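You operate a simulated robot arm through the tools that you are given. There is no shell and no other tool. Be economical: measure what you need, move in short steps, check, and stop when the job is done.

Carry out the task below with a simulated two-armed robot. There is one attempt and no reset: what you move stays moved.

## Task
Log a 20 second hold and wait for the PASS lamp.
Fine: shut the pump valve, switch the logger on and set the hold knob before you press START. Leave the cart's other valves, levers and pump controls as they are.

The check looks at the end state, three seconds after you hand in, the way a careful person would. Anything else that was tipped, shoved, dropped, spilled or broken makes it a failure.

## Robot
Two 6-joint arms with three-finger grippers on one trunk, on a base that drives. Base frame: it is fixed to the floor where the robot stands at the start and does not move with it; the origin is under the middle of the robot, x ahead of it, y to its left, z up. Lengths are in mm, angles in rad, forces in N, time in s.
The left shoulder is at the start at [21, 170, 1521], the right one opposite. With the tool pointing down near the work surface each hand reaches from about 280 to 540 mm from the robot's upright axis, wherever it stands, measured 20 degrees to its own side. Places, roughly: black cart lever [1600, 1300, 600]; bleed valve [700, -100, 900]; blue cart lever [1100, 1000, 600]; cart air knob [1700, 500, 700]; cart logger [1900, 1200, 1200]; cart logger switch [2000, 1000, 1000]; cart stop button [1800, 500, 500]; clamp handle [1300, 200, 800]; gauge valve [600, 100, 900]; green cart lever [1900, 1200, 700]; green start button [1900, 1200, 1000]; hold knob [2000, 1100, 1000]; hose valve [500, 200, 900]; pump valve [600, 0, 900]; red cart lever [1100, 1000, 300]; relief knob [2100, 1000, 700]. Payload 2.2 kg a hand.
The TCP of each hand is the grasp point between the finger pads, 25 mm short of the fingertips. In the tool frame z runs along the fingers and y along their closing line. The gripper opens to 104 mm. The gripper's body begins 74 mm behind the TCP.
Orientation is that of the tool frame in the base frame, as a unit quaternion [x, y, z, w]. With the fingers straight down and closing along the base's y, the tool's x points along the base's -x, its y along +y and its z along -z.

## Interface
- The arms move only by the tool jog_arm. It takes "left_targets", "right_targets" or both (then of equal length, played together; a hand with none holds still); each is a list of rows, each an object (a shift or turn left out is 0, a gripper value left out holds the last) with "offset": the shift along the tool's x, y, z in mm, a list of three; "turn": the turn, a rotation vector about the tool's x, y, z in rad, a list of three; "claw": the closure, from 0 (fully open) to 1 (shut). In form: [{"offset": [dx, dy, dz], "turn": [rx, ry, rz], "claw": claw}, ...]. A call has 1 to 10 rows; each row shifts and turns the commanded pose from where the row before left it, along the tool's axes as they then stand. Rows are played at 5 a second. More than 50 mm and 0.15 rad between two rows, or a gripper value outside its range, and nothing of the call is played. A pose out of reach is approached as far as the arm can. The call stops where the force on the tool passes 60 N (or 10 N more than at its start, if that is more) or the arm is blocked; 0.2 s more then pass. The fingers move at their own pace and stop on an object; they squeeze with about 40 N. The grip force told is the motor's: it shows also when the fingers shut on nothing. Time passes only in rows, and 0.2 s behind the last, so rows that do not move let the fingers close. The reply holds the time, the measured pose of the TCP, the force on the tool along the base axes, the opening and the grip force, in the units named above and with some noise, with the torque about the TCP (base axes, N m) and any sound that the robot's microphone picked up, and new pictures: "show" is both (left out), scene, wrist or none (wrist: the cameras of the hands that moved).
- Cameras (640 x 400 px; columns grow to the right, rows downward): "scene" is now at [138.6, -7.5, 1392.4]; the picture's right is [0.11, -0.99, 0.00], its down [-0.74, -0.08, -0.67] and it looks along [0.66, 0.08, -0.74] (base axes); focal length 252 px, centre (320, 200). "left" rides on the left gripper at [82, -3, -104] in its tool frame; the picture's right is [0.04, 1.00, 0.00], its down [-0.75, 0.03, -0.66] and it looks along [-0.66, 0.03, 0.75] (tool axes); focal length 256 px, centre (320, 200). "right" rides on the right gripper at [82, 3, -104] in its tool frame; the picture's right is [-0.04, 1.00, 0.00], its down [-0.75, -0.03, -0.66] and it looks along [-0.66, -0.03, 0.75] (tool axes); focal length 256 px, centre (320, 200). There is no depth. A picture from a camera that has moved, and an enlarged one, comes with that camera's place and axes in the base frame and with its lens. The place of the scene camera against the robot may be out by one fixed shift of up to 25 mm in any direction.
- lift_body(by): slides the trunk up (or, below 0, down) by that many mm; the arms and the scene camera ride with it, the base frame stays. It gives what a move gives, with no picture.
- drive_base(legs): drives the robot by 1 to 6 legs, each [ahead, left, turn to the left] in mm, mm and rad, along the robot's own axes; the way and the turn of a leg run together, so that a leg with both is an arc; at most 1500 mm and 3.142 rad a leg. The arms and the cameras ride along, it lands a little off, and it stops where it bumps. It gives what a move gives, and a new picture of the scene camera.
- aim_head(pan, tilt): turns the head with the scene camera to pan (to the left, within 1.047 rad either way) and tilt (down, from -0.506 to 1.204), counted from straight ahead of the robot. It gives what a move gives, and a new picture of the scene camera.
- inspect(camera, box): a new picture of the part [left, top, right, bottom] of that camera's present view, enlarged. No time passes.
- job_done(): hands the job in; it is judged then, once.

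Work in short steps. Places have to be worked out from the pictures, the camera data and where the tool is seen: move nearer, look again, correct. Check each grasp and each placing, and mend what went wrong. You have 120 turns and 260 pictures in all, those below and enlarged ones among them. Open the grippers and draw the arms clear of the work before you hand the job in, unless the task says otherwise; then end with one line.

The tools are called after "Request:" as a command line: name --argument value ..., lists and objects as JSON in quotes. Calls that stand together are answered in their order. jog_arm: Moves the arms, as the interface text tells. Its arguments: {"type":"object","properties":{"left_targets":{"type":"array"},"right_targets":{"type":"array"},"show":{"type":"string","enum":["both","scene","wrist","none"]}},"required":[]} The other tools are called the same way: lift_body (by) slides the trunk up or down; drive_base (legs) drives the base; aim_head (pan, tilt) turns the head that bears the scene camera; inspect (camera, box) takes an enlarged picture of a part of a camera's view; job_done () hands the job in.

At the start:

```text
t: 0.0
left_tcp_pos: [461.3, 187.3, 1104.1]
left_orientation: [0.001, 1.0, -0.001, -0.001]
left_force: [0.0, -0.5, 0.0]
left_wrist_torque: [-0.03, -0.01, 0.0]
left_width: 103.9
left_finger_force: 0.0
right_tcp_pos: [406.3, -204.9, 1033.0]
right_orientation: [0.0, 1.0, 0.0, 0.0]
right_force: [0.5, 0.2, -0.5]
right_wrist_torque: [-0.01, 0.0, 0.02]
right_width: 104.0
right_finger_force: 0.0
trunk travel left (down, up): [-713.0, 29.0]
robot x, y, heading: [2.8, 2.0, -0.003]
head pan, tilt: [0.113, 0.84]
```

scene: 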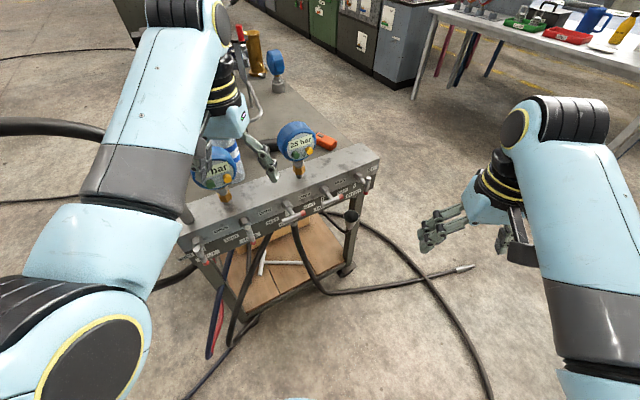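
right: 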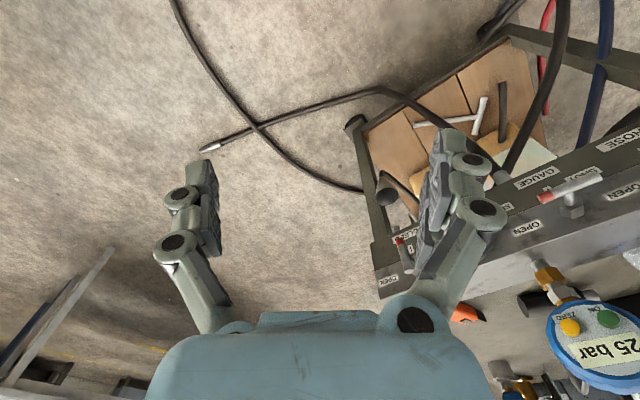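
left: 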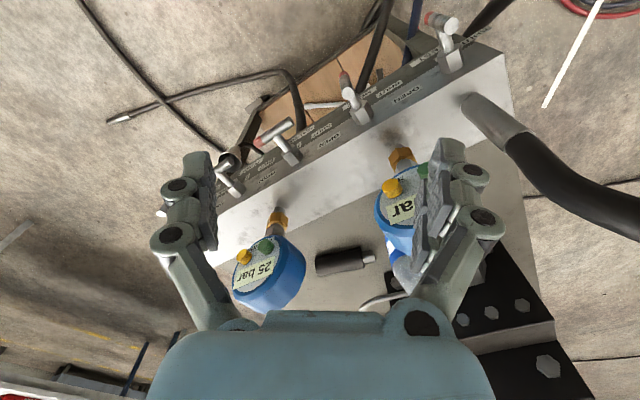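

The pump manifold is in front of me. I'll enlarge the views to read the valve labels and lever positions.

Request:
inspect --camera "scene" --box '[170, 130, 390, 270]'

Request:
inspect --camera "left" --box '[200, 0, 520, 200]'

Request:
inspect --camera "right" --box '[360, 100, 640, 275]'

Request:
aim_head --pan 0.5 --tilt 0.3

```text
2.86 times, centred on (280, 200) of scene
camera zoom: at [138.6, -7.5, 1392.4], right [0.11, -0.99, 0.0], down [-0.74, -0.08, -0.67], along [0.66, 0.08, -0.74], focal length 720 px, centre (434, 200)
```

zoom: 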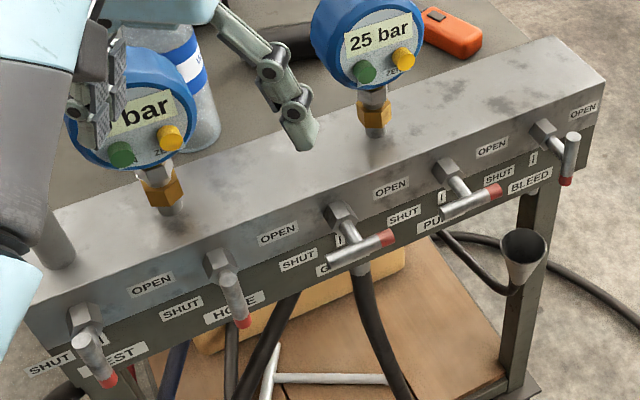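

```text
2.00 times, centred on (360, 100) of left
camera zoom: at [379.5, 183.3, 1208.9], right [-0.04, 1.0, 0.0], down [0.75, 0.03, 0.66], along [0.66, 0.03, -0.75], focal length 512 px, centre (240, 400)
```

zoom: 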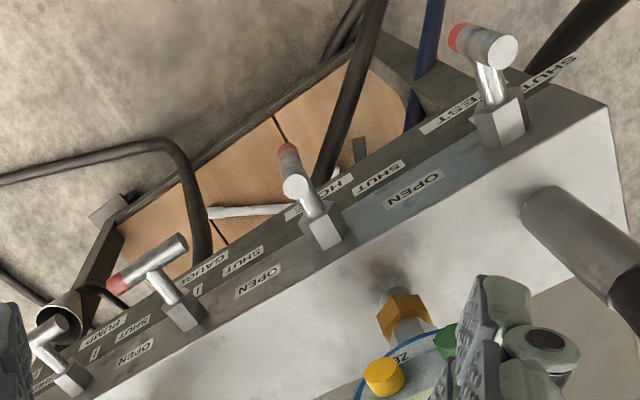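

```text
2.29 times, centred on (500, 188) of right
camera zoom: at [323.6, -201.0, 1136.8], right [0.04, 1.0, 0.0], down [0.75, -0.03, 0.66], along [0.66, -0.03, -0.75], focal length 585 px, centre (-91, 229)
```

zoom: 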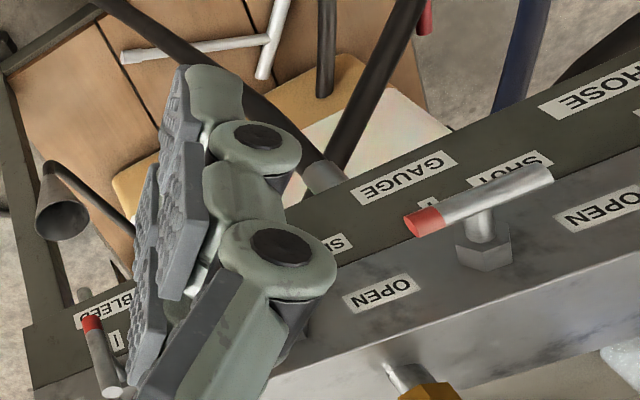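

```text
t: 1.0
left_tcp_pos: [461.6, 187.0, 1105.1]
left_orientation: [0.0, 1.0, 0.0, 0.0]
left_force: [-0.3, -0.3, 0.5]
left_wrist_torque: [-0.02, 0.01, -0.01]
left_width: 103.7
left_finger_force: 0.1
right_tcp_pos: [404.8, -204.2, 1032.2]
right_orientation: [0.0, 1.0, 0.0, 0.0]
right_force: [-0.4, -0.5, 0.2]
right_wrist_torque: [-0.02, 0.0, 0.02]
right_width: 104.0
right_finger_force: 0.0
trunk travel left (down, up): [-713.0, 29.0]
robot x, y, heading: [-1.0, -1.3, -0.001]
head pan, tilt: [0.499, 0.3]
camera scene: at [142.5, 28.2, 1440.0], right [0.48, -0.88, 0.0], down [-0.26, -0.14, -0.95], along [0.84, 0.46, -0.3], focal length 252 px, centre (320, 200)
```

scene: 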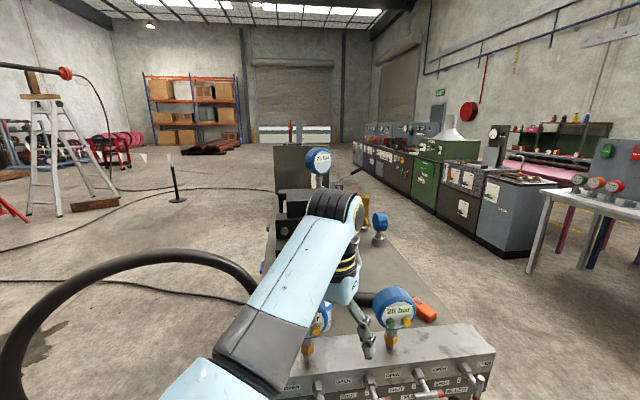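

PUMP and GAUGE handles point right to OPEN. The others point down to SHUT, so PUMP needs a quarter turn clockwise. I'll aim the head at it for a closer reading.

Request:
aim_head --pan 0.0 --tilt 0.8

Request:
inspect --camera "scene" --box '[240, 140, 400, 240]'

```text
t: 1.9
left_tcp_pos: [460.5, 187.8, 1105.2]
left_orientation: [0.0, 1.0, 0.0, 0.001]
left_force: [-0.4, -0.1, 0.3]
left_wrist_torque: [0.02, 0.0, -0.02]
left_width: 104.0
left_finger_force: 0.0
right_tcp_pos: [406.0, -205.8, 1033.2]
right_orientation: [0.0, 1.0, 0.0, 0.001]
right_force: [-0.4, -0.1, 0.9]
right_wrist_torque: [0.0, 0.02, 0.01]
right_width: 103.8
right_finger_force: 0.0
trunk travel left (down, up): [-713.0, 29.0]
robot x, y, heading: [-0.3, -0.4, 0.0]
head pan, tilt: [0.0, 0.799]
camera scene: at [141.2, -16.3, 1395.7], right [0.0, -1.0, 0.0], down [-0.72, 0.0, -0.7], along [0.7, 0.0, -0.72], focal length 252 px, centre (320, 200)
```

scene: 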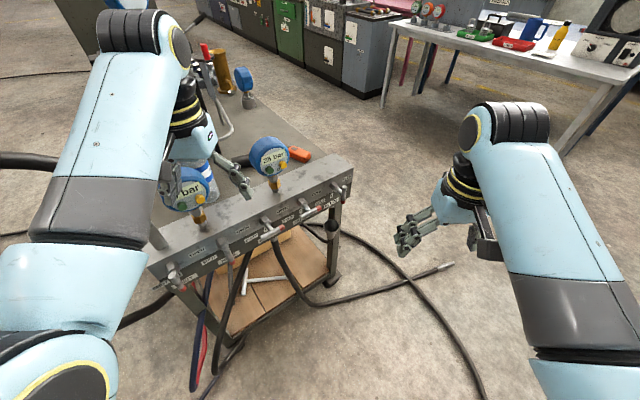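

```text
4.00 times, centred on (320, 190) of scene
camera zoom: at [141.2, -16.3, 1395.7], right [0.0, -1.0, 0.0], down [-0.72, 0.0, -0.7], along [0.7, 0.0, -0.72], focal length 1008 px, centre (320, 240)
```

zoom: 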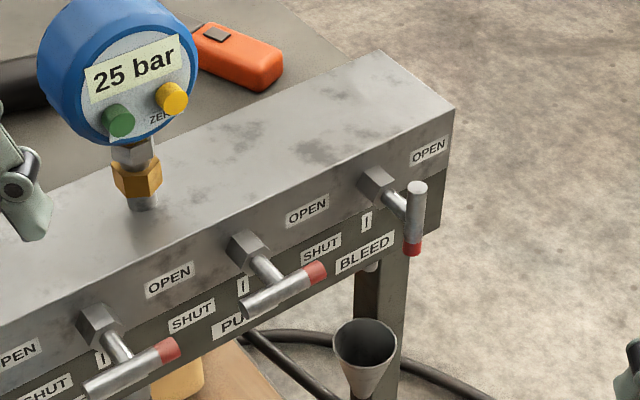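

Rough triangulation puts the PUMP handle at about (605, 10, 888), with the manifold yawed about 0.62 rad. I'll raise and retract the left hand clear of the gauges, then drive closer.

Request:
jog_arm --left_targets '[{"offset": [0, 0, -45], "claw": 1}, {"offset": [30, 0, -40]}, {"offset": [45, 0, -20]}, {"offset": [40, 0, 0]}]' --right_targets '[{"claw": 1}, {}, {}, {}]' --show "none"

Request:
drive_base --legs '[[100, 80, 0]]'

```text
t: 2.9
left_tcp_pos: [479.5, 220.0, 1181.2]
left_orientation: [-0.016, 0.992, 0.066, 0.106]
left_force: [-0.1, -0.5, 1.1]
left_wrist_torque: [0.01, -0.01, 0.02]
left_width: 0.0
left_finger_force: 22.1
left hand out of reach, approached as far as the arm can: row 1, 2, 3, 4
right_tcp_pos: [404.0, -203.6, 1031.3]
right_orientation: [0.001, 1.0, 0.001, 0.0]
right_force: [0.9, -0.1, -0.1]
right_wrist_torque: [0.01, -0.02, 0.0]
right_width: 0.0
right_finger_force: 22.3
trunk travel left (down, up): [-713.0, 29.0]
robot x, y, heading: [1.2, 1.0, 0.001]
head pan, tilt: [0.0, 0.799]
stopped in row 4 (left hand): the arm was blocked; the commanded pose is now the measured one
```

```text
t: 4.2
left_tcp_pos: [579.1, 300.2, 1180.9]
left_orientation: [-0.018, 0.992, 0.066, 0.106]
left_force: [-0.4, 0.3, 0.1]
left_wrist_torque: [0.0, 0.01, 0.0]
left_width: 0.0
left_finger_force: 28.4
right_tcp_pos: [505.8, -123.2, 1033.5]
right_orientation: [0.0, 1.0, -0.001, -0.001]
right_force: [0.1, -0.1, 0.5]
right_wrist_torque: [0.0, 0.0, 0.02]
right_width: 0.3
right_finger_force: 28.4
trunk travel left (down, up): [-713.0, 29.0]
robot x, y, heading: [98.7, 79.4, 0.001]
head pan, tilt: [0.0, 0.799]
camera scene: at [241.5, 64.7, 1395.6], right [0.0, -1.0, 0.0], down [-0.72, 0.0, -0.7], along [0.7, 0.0, -0.72], focal length 252 px, centre (320, 200)
```

scene: 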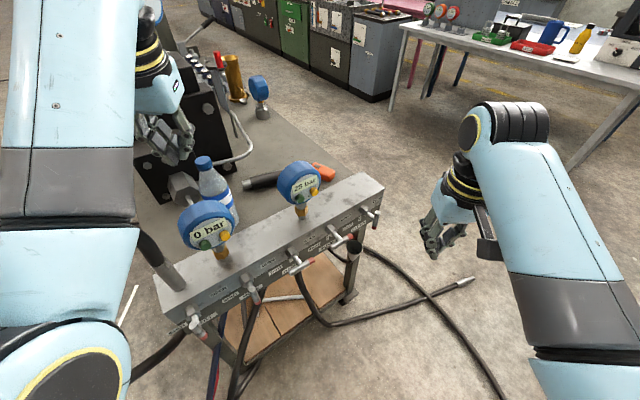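

The left hand is well clear. Next I yaw the right tool by 0.62 rad to line up with the manifold face.

Request:
jog_arm --right_targets '[{"turn": [0, 0, -0.124]}, {"turn": [0, 0, -0.124]}, {"turn": [0, 0, -0.124]}, {"turn": [0, 0, -0.124]}, {"turn": [0, 0, -0.124]}]' --show "wrist"

Request:
inspect --camera "scene" --box '[270, 180, 430, 280]'

```text
t: 5.4
left_tcp_pos: [580.0, 302.2, 1180.5]
left_orientation: [-0.017, 0.992, 0.066, 0.106]
left_force: [-0.8, 0.3, 0.2]
left_wrist_torque: [0.0, 0.02, 0.01]
left_width: 0.1
left_finger_force: 28.4
right_tcp_pos: [506.5, -123.5, 1033.0]
right_orientation: [-0.306, 0.952, 0.001, 0.0]
right_force: [-0.4, -0.7, -0.3]
right_wrist_torque: [-0.02, 0.02, -0.04]
right_width: 0.0
right_finger_force: 28.3
trunk travel left (down, up): [-713.0, 29.0]
robot x, y, heading: [102.5, 81.7, 0.002]
head pan, tilt: [0.0, 0.799]
camera right: at [437.8, -168.0, 1136.6], right [-0.55, 0.83, 0.0], down [0.63, 0.42, 0.66], along [0.55, 0.36, -0.75], focal length 256 px, centre (320, 200)
```

right: 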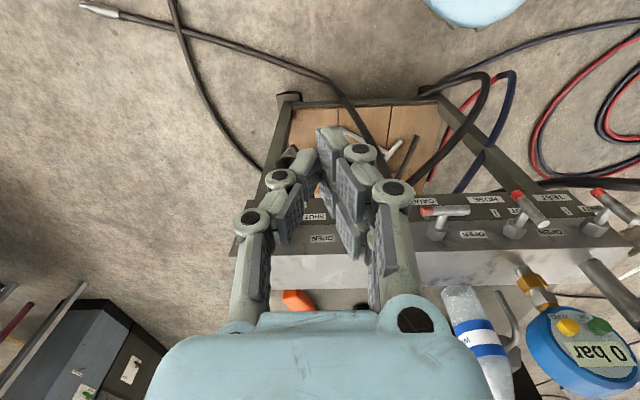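

```text
4.00 times, centred on (350, 230) of scene
camera zoom: at [241.3, 64.6, 1395.7], right [0.0, -1.0, 0.0], down [-0.72, 0.0, -0.7], along [0.7, 0.0, -0.72], focal length 1008 px, centre (200, 80)
```

zoom: 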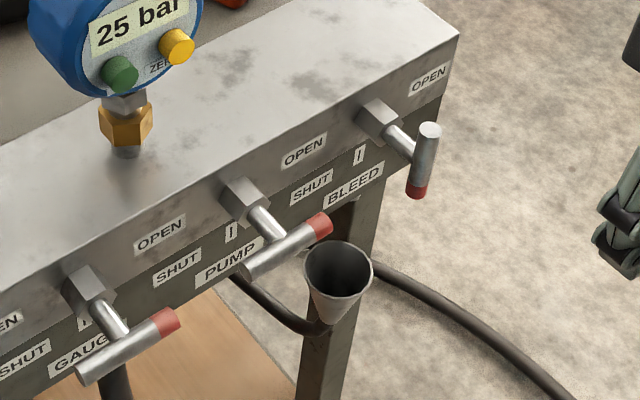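

The wrist view now lies parallel to the manifold. I'll bring the closed fingertips to a point above and just short of the PUMP handle, then compare in the scene camera.

Request:
jog_arm --right_targets '[{"offset": [-35, 8, 10]}, {"offset": [-35, 8, 15]}, {"offset": [-35, 8, 15]}, {"offset": [-30, 8, 15]}]' --show "wrist"

Request:
inspect --camera "scene" --box '[270, 160, 430, 260]'

```text
t: 6.6
left_tcp_pos: [577.8, 302.1, 1182.1]
left_orientation: [-0.017, 0.992, 0.067, 0.105]
left_force: [1.2, -0.1, -0.2]
left_wrist_torque: [0.02, 0.0, 0.0]
left_width: 0.0
left_finger_force: 28.7
right_tcp_pos: [598.0, -73.3, 969.9]
right_orientation: [-0.291, 0.956, -0.033, -0.011]
right_force: [-0.5, -0.9, 0.4]
right_wrist_torque: [0.04, 0.0, -0.04]
right_width: 0.0
right_finger_force: 28.3
trunk travel left (down, up): [-713.0, 29.0]
robot x, y, heading: [99.4, 78.9, 0.0]
head pan, tilt: [0.0, 0.799]
stopped in row 4 (right hand): the arm was blocked; the commanded pose is now the measured one
camera right: at [528.1, -107.3, 1076.2], right [-0.52, 0.85, -0.06], down [0.64, 0.44, 0.63], along [0.56, 0.29, -0.78], focal length 256 px, centre (320, 200)
```

right: 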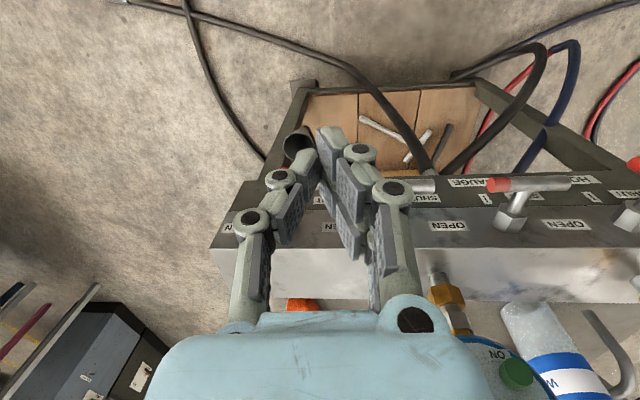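

```text
4.00 times, centred on (350, 210) of scene
camera zoom: at [240.5, 63.6, 1395.8], right [0.0, -1.0, 0.0], down [-0.72, 0.0, -0.7], along [0.7, 0.0, -0.72], focal length 1008 px, centre (200, 160)
```

zoom: 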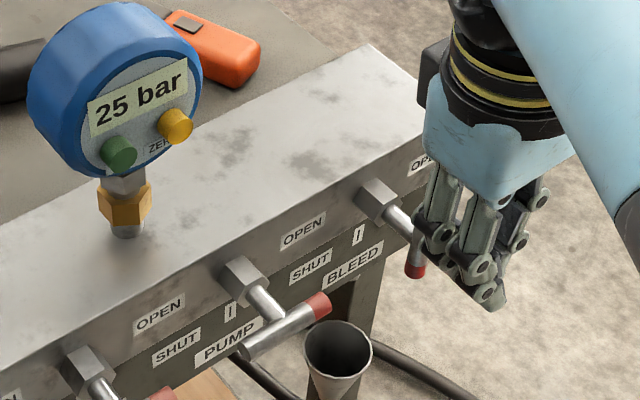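

The arm is at its reach limit and no contact force shows. I'll drive 75 mm left and 15 mm ahead to carry the hand over the PUMP handle's red end.

Request:
drive_base --legs '[[15, 62, 0]]'

Request:
inspect --camera "right" --box '[200, 80, 520, 280]'

Request:
inspect --camera "scene" --box '[320, 160, 480, 260]'

```text
t: 7.6
left_tcp_pos: [594.2, 365.5, 1180.4]
left_orientation: [-0.017, 0.992, 0.066, 0.105]
left_force: [-0.7, 0.7, 0.3]
left_wrist_torque: [-0.02, 0.03, -0.02]
left_width: 0.3
left_finger_force: 28.3
right_tcp_pos: [613.6, -7.8, 969.5]
right_orientation: [-0.29, 0.956, -0.034, -0.012]
right_force: [0.3, 1.4, -0.4]
right_wrist_torque: [-0.03, 0.01, 0.01]
right_width: 0.0
right_finger_force: 28.5
trunk travel left (down, up): [-713.0, 29.0]
robot x, y, heading: [111.3, 142.9, 0.005]
head pan, tilt: [0.0, 0.799]
camera scene: at [256.4, 128.5, 1395.6], right [0.0, -1.0, 0.0], down [-0.72, 0.0, -0.7], along [0.7, 0.0, -0.72], focal length 252 px, centre (320, 200)
```

scene: 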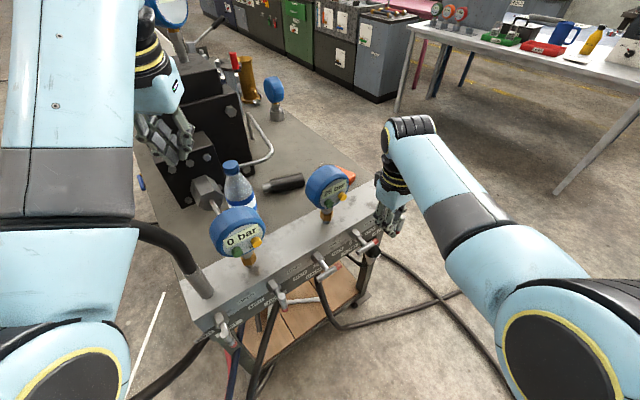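

```text
2.00 times, centred on (360, 180) of right
camera zoom: at [543.6, -42.6, 1076.1], right [-0.52, 0.85, -0.06], down [0.65, 0.44, 0.62], along [0.56, 0.29, -0.78], focal length 512 px, centre (240, 240)
```

zoom: 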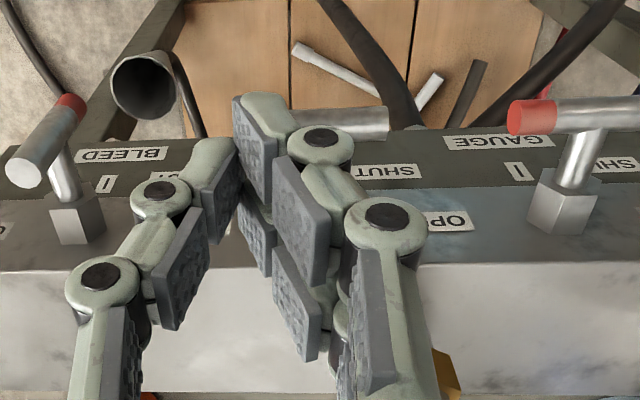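

```text
4.00 times, centred on (400, 210) of scene
camera zoom: at [256.4, 128.5, 1395.6], right [0.0, -1.0, 0.0], down [-0.72, 0.0, -0.7], along [0.7, 0.0, -0.72], focal length 1008 px, centre (0, 160)
```

zoom: 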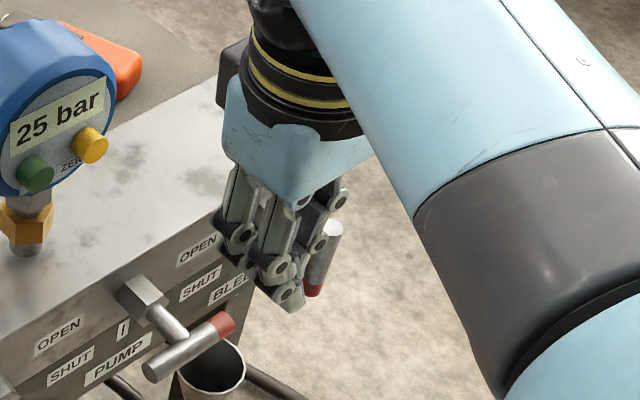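

Two wrist views triangulate the handle height at about 868. The PUMP red end is near (637, 3), so the fingertip needs about +17 in x and +21 in y. I'll drive that small step.

Request:
drive_base --legs '[[17, 20, 0]]'

Request:
inspect --camera "right" --box '[200, 80, 520, 280]'

Request:
inspect --camera "scene" --box '[320, 160, 480, 260]'

```text
t: 8.4
left_tcp_pos: [609.6, 382.7, 1181.2]
left_orientation: [-0.018, 0.992, 0.068, 0.106]
left_force: [-0.5, 0.0, 0.8]
left_wrist_torque: [0.05, 0.0, 0.0]
left_width: 0.4
left_finger_force: 27.9
right_tcp_pos: [629.3, 8.8, 969.6]
right_orientation: [-0.29, 0.956, -0.033, -0.011]
right_force: [0.3, -0.2, -0.6]
right_wrist_torque: [0.02, 0.02, 0.04]
right_width: 0.1
right_finger_force: 28.7
trunk travel left (down, up): [-713.0, 29.0]
robot x, y, heading: [128.1, 161.8, 0.0]
head pan, tilt: [0.0, 0.799]
camera scene: at [271.8, 145.1, 1395.8], right [0.0, -1.0, 0.0], down [-0.72, 0.0, -0.7], along [0.7, 0.0, -0.72], focal length 252 px, centre (320, 200)
```

scene: 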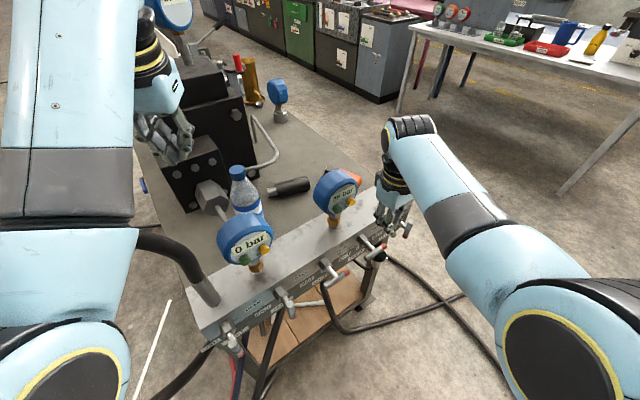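

```text
2.00 times, centred on (360, 180) of right
camera zoom: at [559.3, -25.9, 1076.2], right [-0.52, 0.85, -0.06], down [0.64, 0.44, 0.63], along [0.56, 0.29, -0.78], focal length 512 px, centre (240, 240)
```

zoom: 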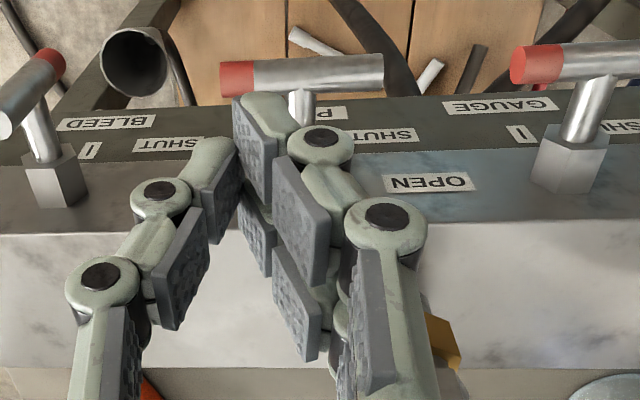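

```text
4.00 times, centred on (400, 210) of scene
camera zoom: at [271.8, 145.1, 1395.8], right [0.0, -1.0, 0.0], down [-0.72, 0.0, -0.7], along [0.7, 0.0, -0.72], focal length 1008 px, centre (0, 160)
```

zoom: 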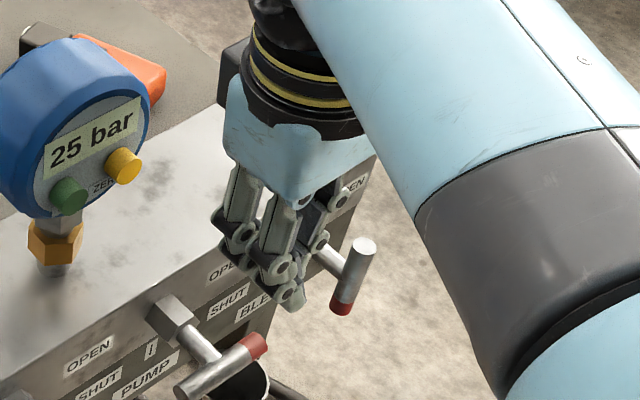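

The wrist view shows the PUMP handle's red end about 70 mm below the fingertips and 10 mm further forward. I'll move forward and down, stopping above contact.

Request:
jog_arm --right_targets '[{"offset": [-9, 3, 10]}, {"offset": [0, 0, 15]}, {"offset": [0, 0, 15]}, {"offset": [0, 0, 12]}]' --show "none"

Request:
inspect --camera "right" --box '[200, 80, 520, 280]'

Request:
inspect --camera "scene" --box '[320, 160, 480, 260]'

```text
t: 9.4
left_tcp_pos: [610.4, 384.0, 1182.3]
left_orientation: [-0.017, 0.992, 0.067, 0.106]
left_force: [0.6, 0.5, -0.6]
left_wrist_torque: [-0.01, 0.01, -0.04]
left_width: 0.2
left_finger_force: 28.7
right_tcp_pos: [635.6, 14.0, 915.9]
right_orientation: [-0.29, 0.956, -0.034, -0.011]
right_force: [-0.2, 0.1, 0.2]
right_wrist_torque: [0.01, -0.02, -0.01]
right_width: 0.2
right_finger_force: 28.3
trunk travel left (down, up): [-713.0, 29.0]
robot x, y, heading: [131.8, 163.7, -0.001]
head pan, tilt: [0.0, 0.799]
```

```text
2.00 times, centred on (360, 180) of right
camera zoom: at [565.7, -21.2, 1023.1], right [-0.52, 0.85, -0.06], down [0.65, 0.44, 0.63], along [0.56, 0.29, -0.78], focal length 512 px, centre (240, 240)
```

zoom: 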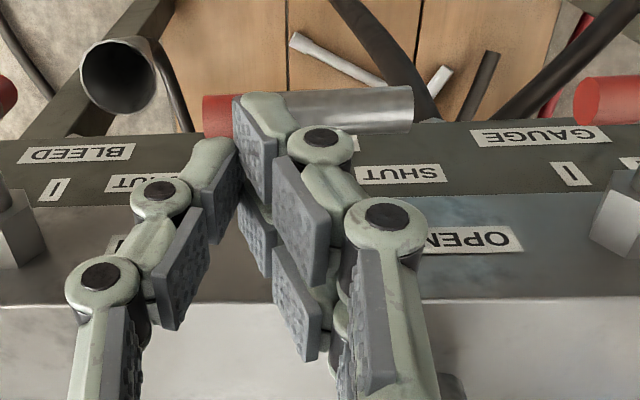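

```text
4.00 times, centred on (400, 210) of scene
camera zoom: at [272.7, 146.2, 1395.7], right [0.0, -1.0, 0.0], down [-0.72, 0.0, -0.7], along [0.7, 0.0, -0.72], focal length 1008 px, centre (0, 160)
```

zoom: 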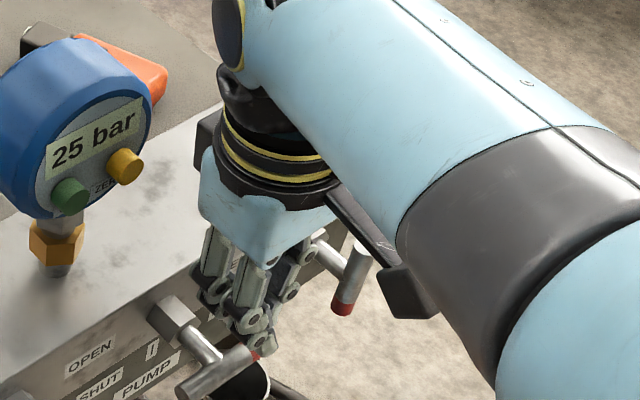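

The fingertips sit over the handle about 12 mm inboard of the red end. I'll press down gently.

Request:
jog_arm --right_targets '[{"offset": [0, 0, 10]}, {"offset": [0, 0, 6]}, {"offset": [0, 0, 6]}, {"offset": [0, 0, 6]}, {"offset": [0, 0, 6]}]' --show "none"

Request:
inspect --camera "right" --box '[200, 80, 520, 280]'

Request:
inspect --camera "scene" --box '[320, 180, 480, 280]'

```text
t: 10.6
left_tcp_pos: [605.6, 383.2, 1183.1]
left_orientation: [-0.017, 0.992, 0.067, 0.107]
left_force: [0.2, -0.3, -0.3]
left_wrist_torque: [-0.02, -0.01, 0.02]
left_width: 0.0
left_finger_force: 28.2
right_tcp_pos: [634.4, 10.4, 890.8]
right_orientation: [-0.289, 0.957, -0.035, -0.01]
right_force: [-23.0, -3.9, 40.1]
right_wrist_torque: [0.54, 1.11, 0.32]
right_width: 0.1
right_finger_force: 28.3
trunk travel left (down, up): [-713.0, 29.0]
robot x, y, heading: [133.5, 160.2, -0.003]
head pan, tilt: [0.0, 0.799]
stopped in row 5 (right hand): the force on the tool passed its limit at 67 N (the readings are from after the stop); the commanded pose is now the measured one
```

```text
2.00 times, centred on (360, 180) of right
camera zoom: at [564.9, -24.2, 997.4], right [-0.52, 0.85, -0.06], down [0.64, 0.44, 0.63], along [0.56, 0.29, -0.78], focal length 512 px, centre (240, 240)
```

zoom: 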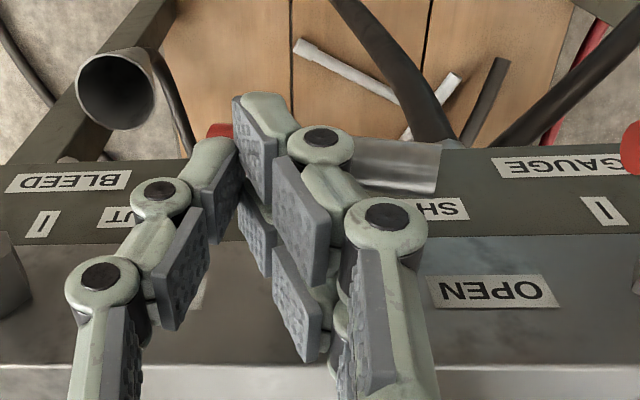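

```text
4.00 times, centred on (400, 230) of scene
camera zoom: at [266.8, 146.5, 1396.6], right [0.0, -1.0, 0.0], down [-0.71, 0.0, -0.7], along [0.7, 0.0, -0.71], focal length 1008 px, centre (0, 80)
```

zoom: 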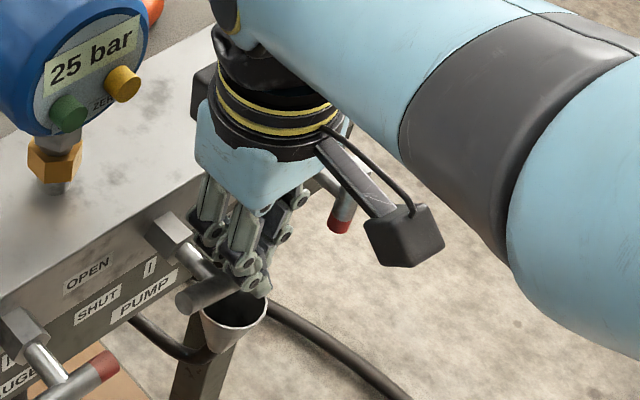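

The handle has turned a little, judging by its red end dropping. The reaction shows the finger riding on the robot side of it, so I'll lift slightly, shift forward and outward, and press again.

Request:
jog_arm --right_targets '[{"offset": [0, 0, -6]}, {"offset": [-6, -3, 0]}, {"offset": [0, 0, 6]}, {"offset": [0, 0, 5]}, {"offset": [0, 1, 5]}, {"offset": [0, 2, 5]}, {"offset": [0, 2, 5]}]' --show "none"

Request:
inspect --camera "right" --box '[200, 80, 520, 280]'

Request:
inspect --camera "scene" --box '[320, 180, 480, 280]'

```text
t: 11.5
left_tcp_pos: [605.5, 383.3, 1184.0]
left_orientation: [-0.015, 0.992, 0.066, 0.109]
left_force: [-0.1, 0.6, -0.3]
left_wrist_torque: [0.03, 0.04, 0.03]
left_width: 0.0
left_finger_force: 28.4
right_tcp_pos: [635.3, 10.2, 888.6]
right_orientation: [-0.289, 0.956, -0.035, -0.019]
right_force: [-31.8, -4.7, 48.9]
right_wrist_torque: [0.66, 1.41, 0.38]
right_width: 0.0
right_finger_force: 28.0
trunk travel left (down, up): [-713.0, 29.0]
robot x, y, heading: [129.4, 160.2, -0.004]
head pan, tilt: [0.0, 0.799]
stopped in row 4 (right hand): the force on the tool passed its limit at 62 N (the readings are from after the stop); the commanded pose is now the measured one
```

```text
2.00 times, centred on (360, 180) of right
camera zoom: at [567.3, -23.7, 997.8], right [-0.52, 0.85, -0.06], down [0.65, 0.44, 0.61], along [0.55, 0.28, -0.79], focal length 512 px, centre (240, 240)
```

zoom: 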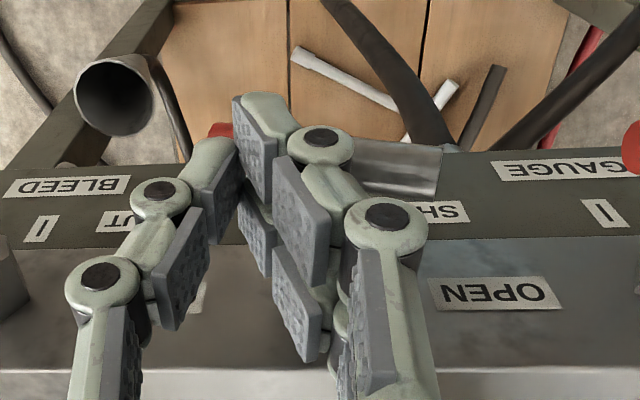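

```text
4.00 times, centred on (400, 230) of scene
camera zoom: at [264.9, 146.4, 1397.0], right [0.0, -1.0, 0.0], down [-0.71, 0.0, -0.7], along [0.7, 0.0, -0.71], focal length 1008 px, centre (0, 80)
```

zoom: 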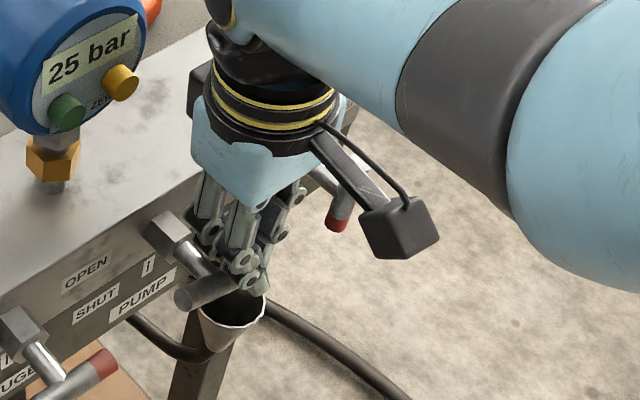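

The reaction still points toward the robot, so the finger edge is probably on the near flank of the handle. I'll lift clear and look at how far it turned.

Request:
jog_arm --right_targets '[{"offset": [0, 0, -15]}, {"offset": [0, -20, -15]}, {"offset": [0, -30, -10]}, {}]' --show "none"

Request:
inspect --camera "right" --box '[200, 80, 520, 280]'

Request:
inspect --camera "scene" --box '[320, 180, 480, 280]'

```text
t: 12.0
left_tcp_pos: [614.8, 383.3, 1177.9]
left_orientation: [-0.018, 0.992, 0.069, 0.104]
left_force: [-0.6, 0.1, -0.5]
left_wrist_torque: [0.0, -0.03, -0.02]
left_width: 0.3
left_finger_force: 28.7
right_tcp_pos: [636.2, 9.3, 890.8]
right_orientation: [-0.292, 0.956, -0.027, -0.027]
right_force: [24.8, 2.3, -45.9]
right_wrist_torque: [-0.64, -1.33, 0.11]
right_width: 0.0
right_finger_force: 29.1
trunk travel left (down, up): [-713.0, 29.0]
robot x, y, heading: [129.4, 160.9, 0.004]
head pan, tilt: [0.0, 0.799]
stopped in row 2 (right hand): the force on the tool passed its limit at 89 N (the readings are from after the stop); the commanded pose is now the measured one
```

```text
2.00 times, centred on (360, 180) of right
camera zoom: at [570.0, -25.1, 999.3], right [-0.53, 0.85, -0.04], down [0.66, 0.44, 0.6], along [0.53, 0.29, -0.8], focal length 512 px, centre (240, 240)
```

zoom: 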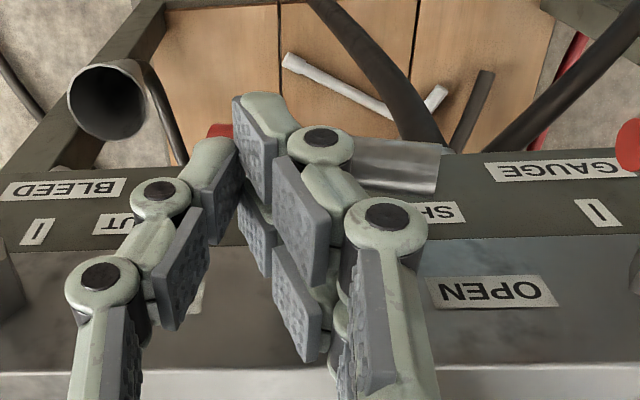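

```text
4.00 times, centred on (400, 230) of scene
camera zoom: at [277.6, 146.1, 1394.3], right [0.0, -1.0, 0.0], down [-0.72, 0.0, -0.69], along [0.69, 0.0, -0.72], focal length 1008 px, centre (0, 80)
```

zoom: 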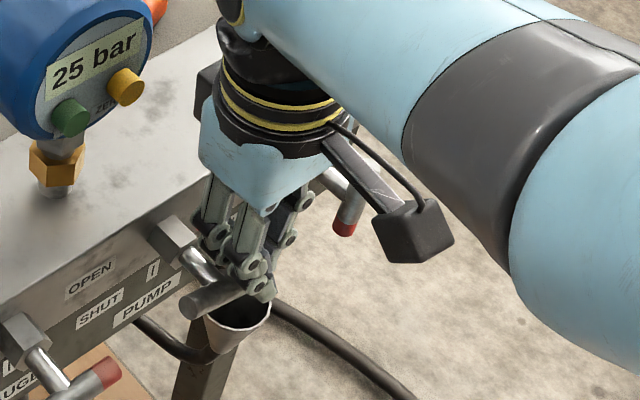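

Lifting met an opposite pull, so the fingertips seem wedged on the handle. I'll ease back along the face normal toward the robot in small steps.

Request:
jog_arm --right_targets '[{"offset": [2, 0, -1]}, {"offset": [4, 0, 0]}, {"offset": [4, 0, 0]}]' --show "none"

Request:
inspect --camera "scene" --box '[350, 210, 430, 260]'

```text
t: 12.4
left_tcp_pos: [614.6, 385.0, 1179.0]
left_orientation: [-0.018, 0.992, 0.067, 0.104]
left_force: [0.6, 0.0, -0.3]
left_wrist_torque: [-0.03, 0.01, -0.01]
left_width: 0.0
left_finger_force: 27.9
right_tcp_pos: [635.4, 10.2, 891.3]
right_orientation: [-0.292, 0.956, -0.027, -0.025]
right_force: [23.8, 2.8, -38.7]
right_wrist_torque: [-0.52, -1.2, 0.0]
right_width: 0.0
right_finger_force: 28.4
trunk travel left (down, up): [-713.0, 29.0]
robot x, y, heading: [129.5, 164.0, 0.002]
head pan, tilt: [0.0, 0.799]
stopped in row 2 (right hand): the force on the tool passed its limit at 64 N (the readings are from after the stop); the commanded pose is now the measured one
```

```text
8.00 times, centred on (390, 235) of scene
camera zoom: at [278.4, 146.1, 1394.8], right [0.0, -1.0, 0.0], down [-0.72, 0.0, -0.69], along [0.69, 0.0, -0.72], focal length 2016 px, centre (-240, -80)
```

zoom: 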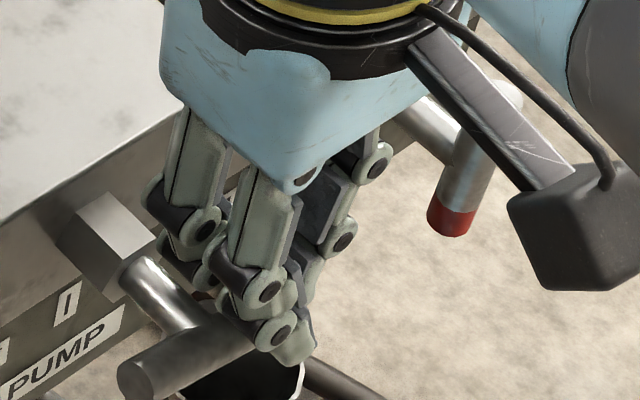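

The close-up shows two prongs of the gripper straddling the handle. I'll relax the lift and slide outward along the handle, toward the red end and off it.

Request:
jog_arm --right_targets '[{"offset": [-2, 0, 3]}, {"offset": [0, -4, 0]}, {"offset": [0, -4, 0]}, {"offset": [0, -4, 0]}]' --show "none"

Request:
inspect --camera "right" --box '[200, 80, 520, 280]'

```text
t: 13.4
left_tcp_pos: [608.0, 389.4, 1182.0]
left_orientation: [-0.019, 0.992, 0.065, 0.106]
left_force: [0.3, 0.1, -0.1]
left_wrist_torque: [-0.01, 0.0, -0.04]
left_width: 0.2
left_finger_force: 28.3
right_tcp_pos: [635.8, 9.0, 892.7]
right_orientation: [-0.293, 0.955, -0.025, -0.027]
right_force: [-9.7, 30.0, 1.0]
right_wrist_torque: [0.85, 0.26, -0.06]
right_width: 0.2
right_finger_force: 28.5
trunk travel left (down, up): [-713.0, 29.0]
robot x, y, heading: [130.1, 165.7, 0.003]
head pan, tilt: [0.0, 0.799]
```

```text
2.00 times, centred on (360, 180) of right
camera zoom: at [570.4, -25.9, 1001.1], right [-0.53, 0.85, -0.03], down [0.66, 0.44, 0.61], along [0.53, 0.3, -0.79], focal length 512 px, centre (240, 240)
```

zoom: 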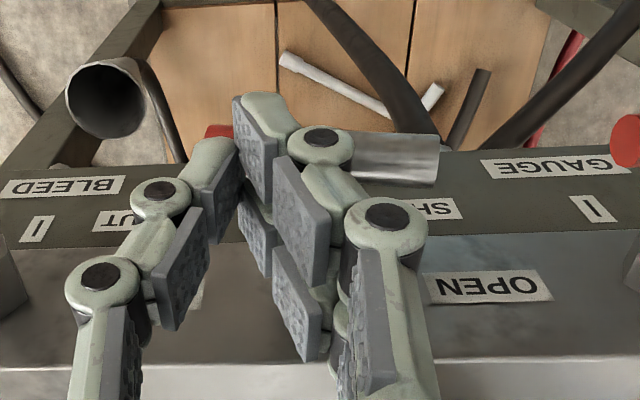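

It still grips with 30 N against the slide. I'll pull further outward in small steps, within the force limit.

Request:
jog_arm --right_targets '[{"offset": [0, -5, 0]}, {"offset": [0, -5, 0]}, {"offset": [0, -5, 0]}, {"offset": [0, -5, 0]}, {"offset": [0, -5, 0]}]' --show "none"

Request:
inspect --camera "scene" --box '[350, 210, 430, 260]'

```text
t: 14.6
left_tcp_pos: [611.6, 381.9, 1181.2]
left_orientation: [-0.017, 0.992, 0.068, 0.106]
left_force: [0.1, -0.4, 0.2]
left_wrist_torque: [0.02, 0.03, -0.02]
left_width: 0.0
left_finger_force: 28.5
right_tcp_pos: [654.2, -21.1, 892.0]
right_orientation: [-0.291, 0.956, -0.027, -0.025]
right_force: [0.9, -0.2, -0.3]
right_wrist_torque: [0.01, 0.03, -0.01]
right_width: 0.1
right_finger_force: 29.1
trunk travel left (down, up): [-713.0, 29.0]
robot x, y, heading: [131.6, 159.4, -0.001]
head pan, tilt: [0.0, 0.799]
```

```text
8.00 times, centred on (390, 235) of scene
camera zoom: at [273.5, 144.4, 1395.5], right [0.0, -1.0, 0.0], down [-0.72, 0.0, -0.7], along [0.7, 0.0, -0.72], focal length 2016 px, centre (-240, -80)
```

zoom: 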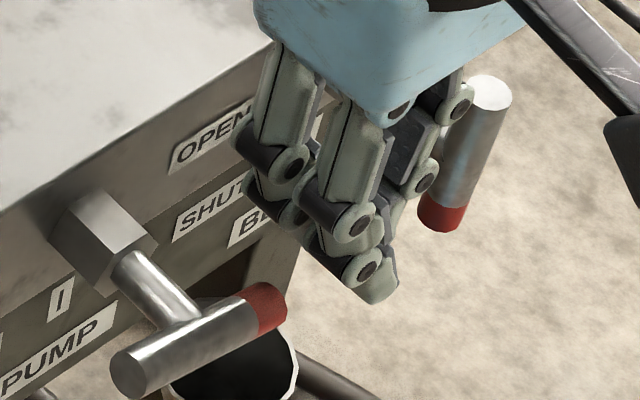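

The fingers are free and the handle still reads OPEN. Turning the hand 90° will put the closed fingertips on the handle without straddling it, so I'll rise and rotate.

Request:
jog_arm --right_targets '[{"offset": [0, -5, -35]}, {"offset": [0, 0, -35], "turn": [0, 0, 0.14]}, {"turn": [0, 0, 0.145]}, {"turn": [0, 0, 0.145]}, {"turn": [0, 0, 0.145]}, {"turn": [0, 0, 0.145]}, {"turn": [0, 0, 0.145]}, {"turn": [0, 0, 0.145]}, {"turn": [0, 0, 0.145]}, {"turn": [0, 0, 0.145]}]' --show "none"

Request:
jog_arm --right_targets '[{"turn": [0, 0, 0.145]}, {"turn": [0, 0, 0.1]}, {}]' --show "both"

```text
t: 16.8
left_tcp_pos: [610.7, 384.1, 1181.2]
left_orientation: [-0.018, 0.992, 0.068, 0.106]
left_force: [0.3, 0.0, -0.4]
left_wrist_torque: [-0.02, 0.0, -0.02]
left_width: 0.1
left_finger_force: 28.7
right_tcp_pos: [657.6, -19.2, 962.6]
right_orientation: [0.348, 0.937, -0.037, -0.004]
right_force: [0.1, 0.7, -0.6]
right_wrist_torque: [-0.01, 0.03, -0.02]
right_width: 0.1
right_finger_force: 28.9
trunk travel left (down, up): [-713.0, 29.0]
robot x, y, heading: [133.4, 162.7, 0.005]
head pan, tilt: [0.0, 0.799]
```

```text
t: 17.6
left_tcp_pos: [610.2, 383.4, 1181.6]
left_orientation: [-0.018, 0.992, 0.067, 0.106]
left_force: [-0.7, -0.2, 0.2]
left_wrist_torque: [0.03, 0.03, 0.0]
left_width: 0.0
left_finger_force: 28.2
right_tcp_pos: [658.6, -18.0, 962.2]
right_orientation: [0.458, 0.888, -0.037, 0.002]
right_force: [0.2, -0.9, 0.5]
right_wrist_torque: [0.01, -0.03, 0.0]
right_width: 0.2
right_finger_force: 27.9
trunk travel left (down, up): [-713.0, 29.0]
robot x, y, heading: [130.7, 161.8, 0.003]
head pan, tilt: [0.0, 0.799]
camera scene: at [272.4, 146.3, 1395.7], right [0.0, -1.0, 0.0], down [-0.72, 0.0, -0.7], along [0.7, 0.0, -0.72], focal length 252 px, centre (320, 200)
camera right: at [616.9, 57.4, 1063.3], right [0.84, 0.54, -0.06], down [0.43, -0.59, 0.68], along [0.33, -0.6, -0.73], focal length 256 px, centre (320, 200)
```

scene: 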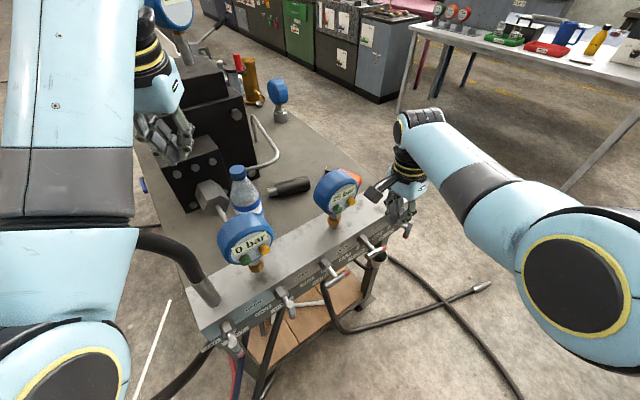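
right: 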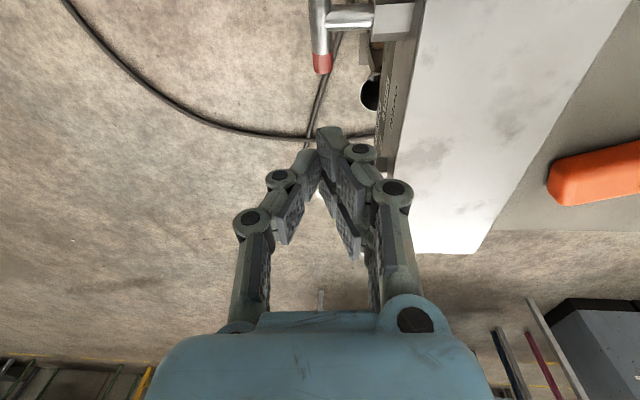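

The handle's red end should be near (643, 4). I'll put the inboard prong on the last 8 mm of the red end, descend short of contact, and check.

Request:
jog_arm --right_targets '[{"offset": [19, 1, 10]}, {"offset": [0, 0, 20]}, {"offset": [0, 0, 18]}]' --show "none"

Request:
inspect --camera "scene" --box '[350, 210, 430, 260]'

```text
t: 18.4
left_tcp_pos: [609.6, 384.6, 1180.3]
left_orientation: [-0.018, 0.992, 0.067, 0.107]
left_force: [-0.3, 0.1, 0.0]
left_wrist_torque: [0.05, -0.01, -0.03]
left_width: 0.0
left_finger_force: 28.5
right_tcp_pos: [646.3, -5.8, 914.3]
right_orientation: [0.458, 0.888, -0.038, 0.001]
right_force: [-1.2, -0.2, -0.1]
right_wrist_torque: [0.03, 0.02, 0.0]
right_width: 0.3
right_finger_force: 28.5
trunk travel left (down, up): [-713.0, 29.0]
robot x, y, heading: [130.4, 160.7, 0.005]
head pan, tilt: [0.0, 0.799]
```

```text
8.00 times, centred on (390, 235) of scene
camera zoom: at [272.6, 146.4, 1395.6], right [0.0, -1.0, 0.0], down [-0.72, 0.0, -0.7], along [0.7, 0.0, -0.72], focal length 2016 px, centre (-240, -80)
```

zoom: 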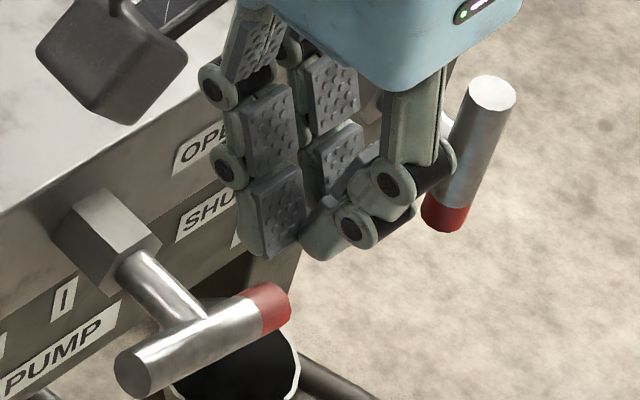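

The inboard prong is right above the red end. Pressing down now, easing inward along the arc.

Request:
jog_arm --right_targets '[{"offset": [0, 0, 8]}, {"offset": [0, 0, 7]}, {"offset": [0, 0, 6]}, {"offset": [1, 0, 6]}, {"offset": [2, 0, 6]}, {"offset": [2, 0, 6]}, {"offset": [3, 0, 6]}]' --show "none"

Request:
inspect --camera "scene" --box '[350, 210, 430, 260]'

```text
t: 20.0
left_tcp_pos: [610.4, 384.1, 1181.2]
left_orientation: [-0.017, 0.992, 0.067, 0.106]
left_force: [-1.2, 0.1, -0.2]
left_wrist_torque: [-0.01, 0.04, -0.01]
left_width: 0.0
left_finger_force: 28.5
right_tcp_pos: [639.7, -4.8, 876.8]
right_orientation: [0.458, 0.888, -0.037, 0.0]
right_force: [0.1, -1.0, 0.1]
right_wrist_torque: [-0.05, 0.0, -0.03]
right_width: 0.3
right_finger_force: 28.5
right hand out of reach, approached as far as the arm can: row 7
trunk travel left (down, up): [-713.0, 29.0]
robot x, y, heading: [133.9, 160.2, 0.0]
head pan, tilt: [0.0, 0.799]
```

```text
8.00 times, centred on (390, 235) of scene
camera zoom: at [272.5, 146.2, 1395.6], right [0.0, -1.0, 0.0], down [-0.72, 0.0, -0.7], along [0.7, 0.0, -0.72], focal length 2016 px, centre (-240, -80)
```

zoom: 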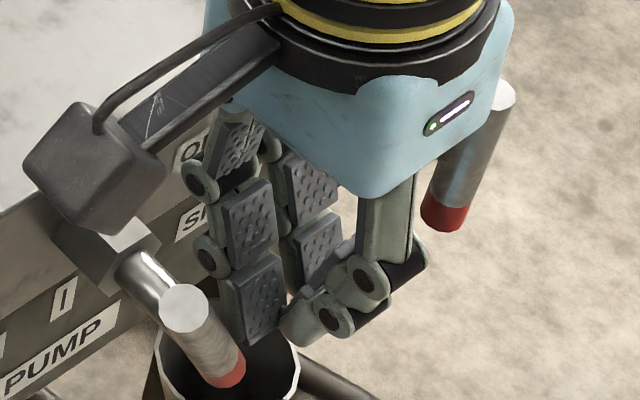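

The valve has turned more than half way. I'll lower the trunk 14 mm to stay in reach, then sweep left along the face to bring the handle to vertical.

Request:
lift_body --by -14

Request:
jog_arm --right_targets '[{"offset": [6, 0, 0]}, {"offset": [6, 0, 0]}, {"offset": [6, 0, 0]}, {"offset": [5, 0, 0]}]' --show "none"

Request:
inspect --camera "scene" --box '[350, 210, 430, 260]'

```text
t: 20.7
left_tcp_pos: [609.9, 385.1, 1166.9]
left_orientation: [-0.017, 0.992, 0.067, 0.106]
left_force: [0.3, 0.6, 0.2]
left_wrist_torque: [0.01, 0.01, 0.01]
left_width: 0.0
left_finger_force: 28.2
right_tcp_pos: [639.4, -6.8, 864.4]
right_orientation: [0.458, 0.888, -0.038, 0.002]
right_force: [-0.3, -0.1, 0.2]
right_wrist_torque: [-0.01, -0.01, -0.03]
right_width: 0.0
right_finger_force: 28.1
trunk travel left (down, up): [-699.0, 43.0]
robot x, y, heading: [136.2, 164.9, 0.007]
head pan, tilt: [0.0, 0.799]
```

```text
t: 21.7
left_tcp_pos: [614.0, 378.4, 1165.4]
left_orientation: [-0.015, 0.992, 0.068, 0.105]
left_force: [0.8, -1.2, -0.3]
left_wrist_torque: [-0.01, -0.01, 0.03]
left_width: 0.0
left_finger_force: 28.3
right_tcp_pos: [636.7, 0.1, 862.5]
right_orientation: [0.461, 0.887, -0.039, 0.007]
right_force: [35.2, -39.5, 3.8]
right_wrist_torque: [-0.01, -0.06, -0.36]
right_width: 0.0
right_finger_force: 28.7
trunk travel left (down, up): [-699.0, 43.0]
robot x, y, heading: [129.6, 161.8, 0.001]
head pan, tilt: [0.0, 0.799]
```

```text
8.00 times, centred on (390, 235) of scene
camera zoom: at [277.0, 140.2, 1381.2], right [0.0, -1.0, 0.0], down [-0.72, 0.0, -0.69], along [0.69, 0.0, -0.72], focal length 2016 px, centre (-240, -80)
```

zoom: 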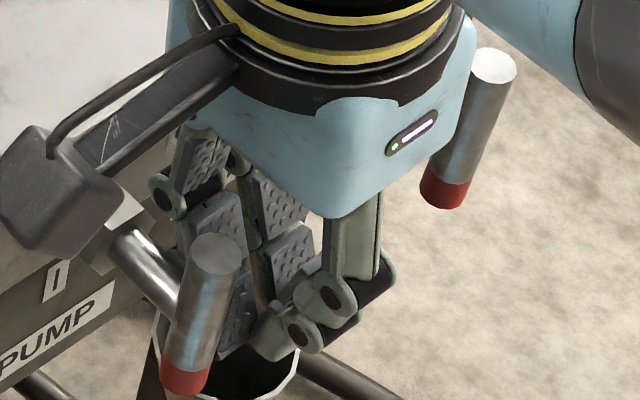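

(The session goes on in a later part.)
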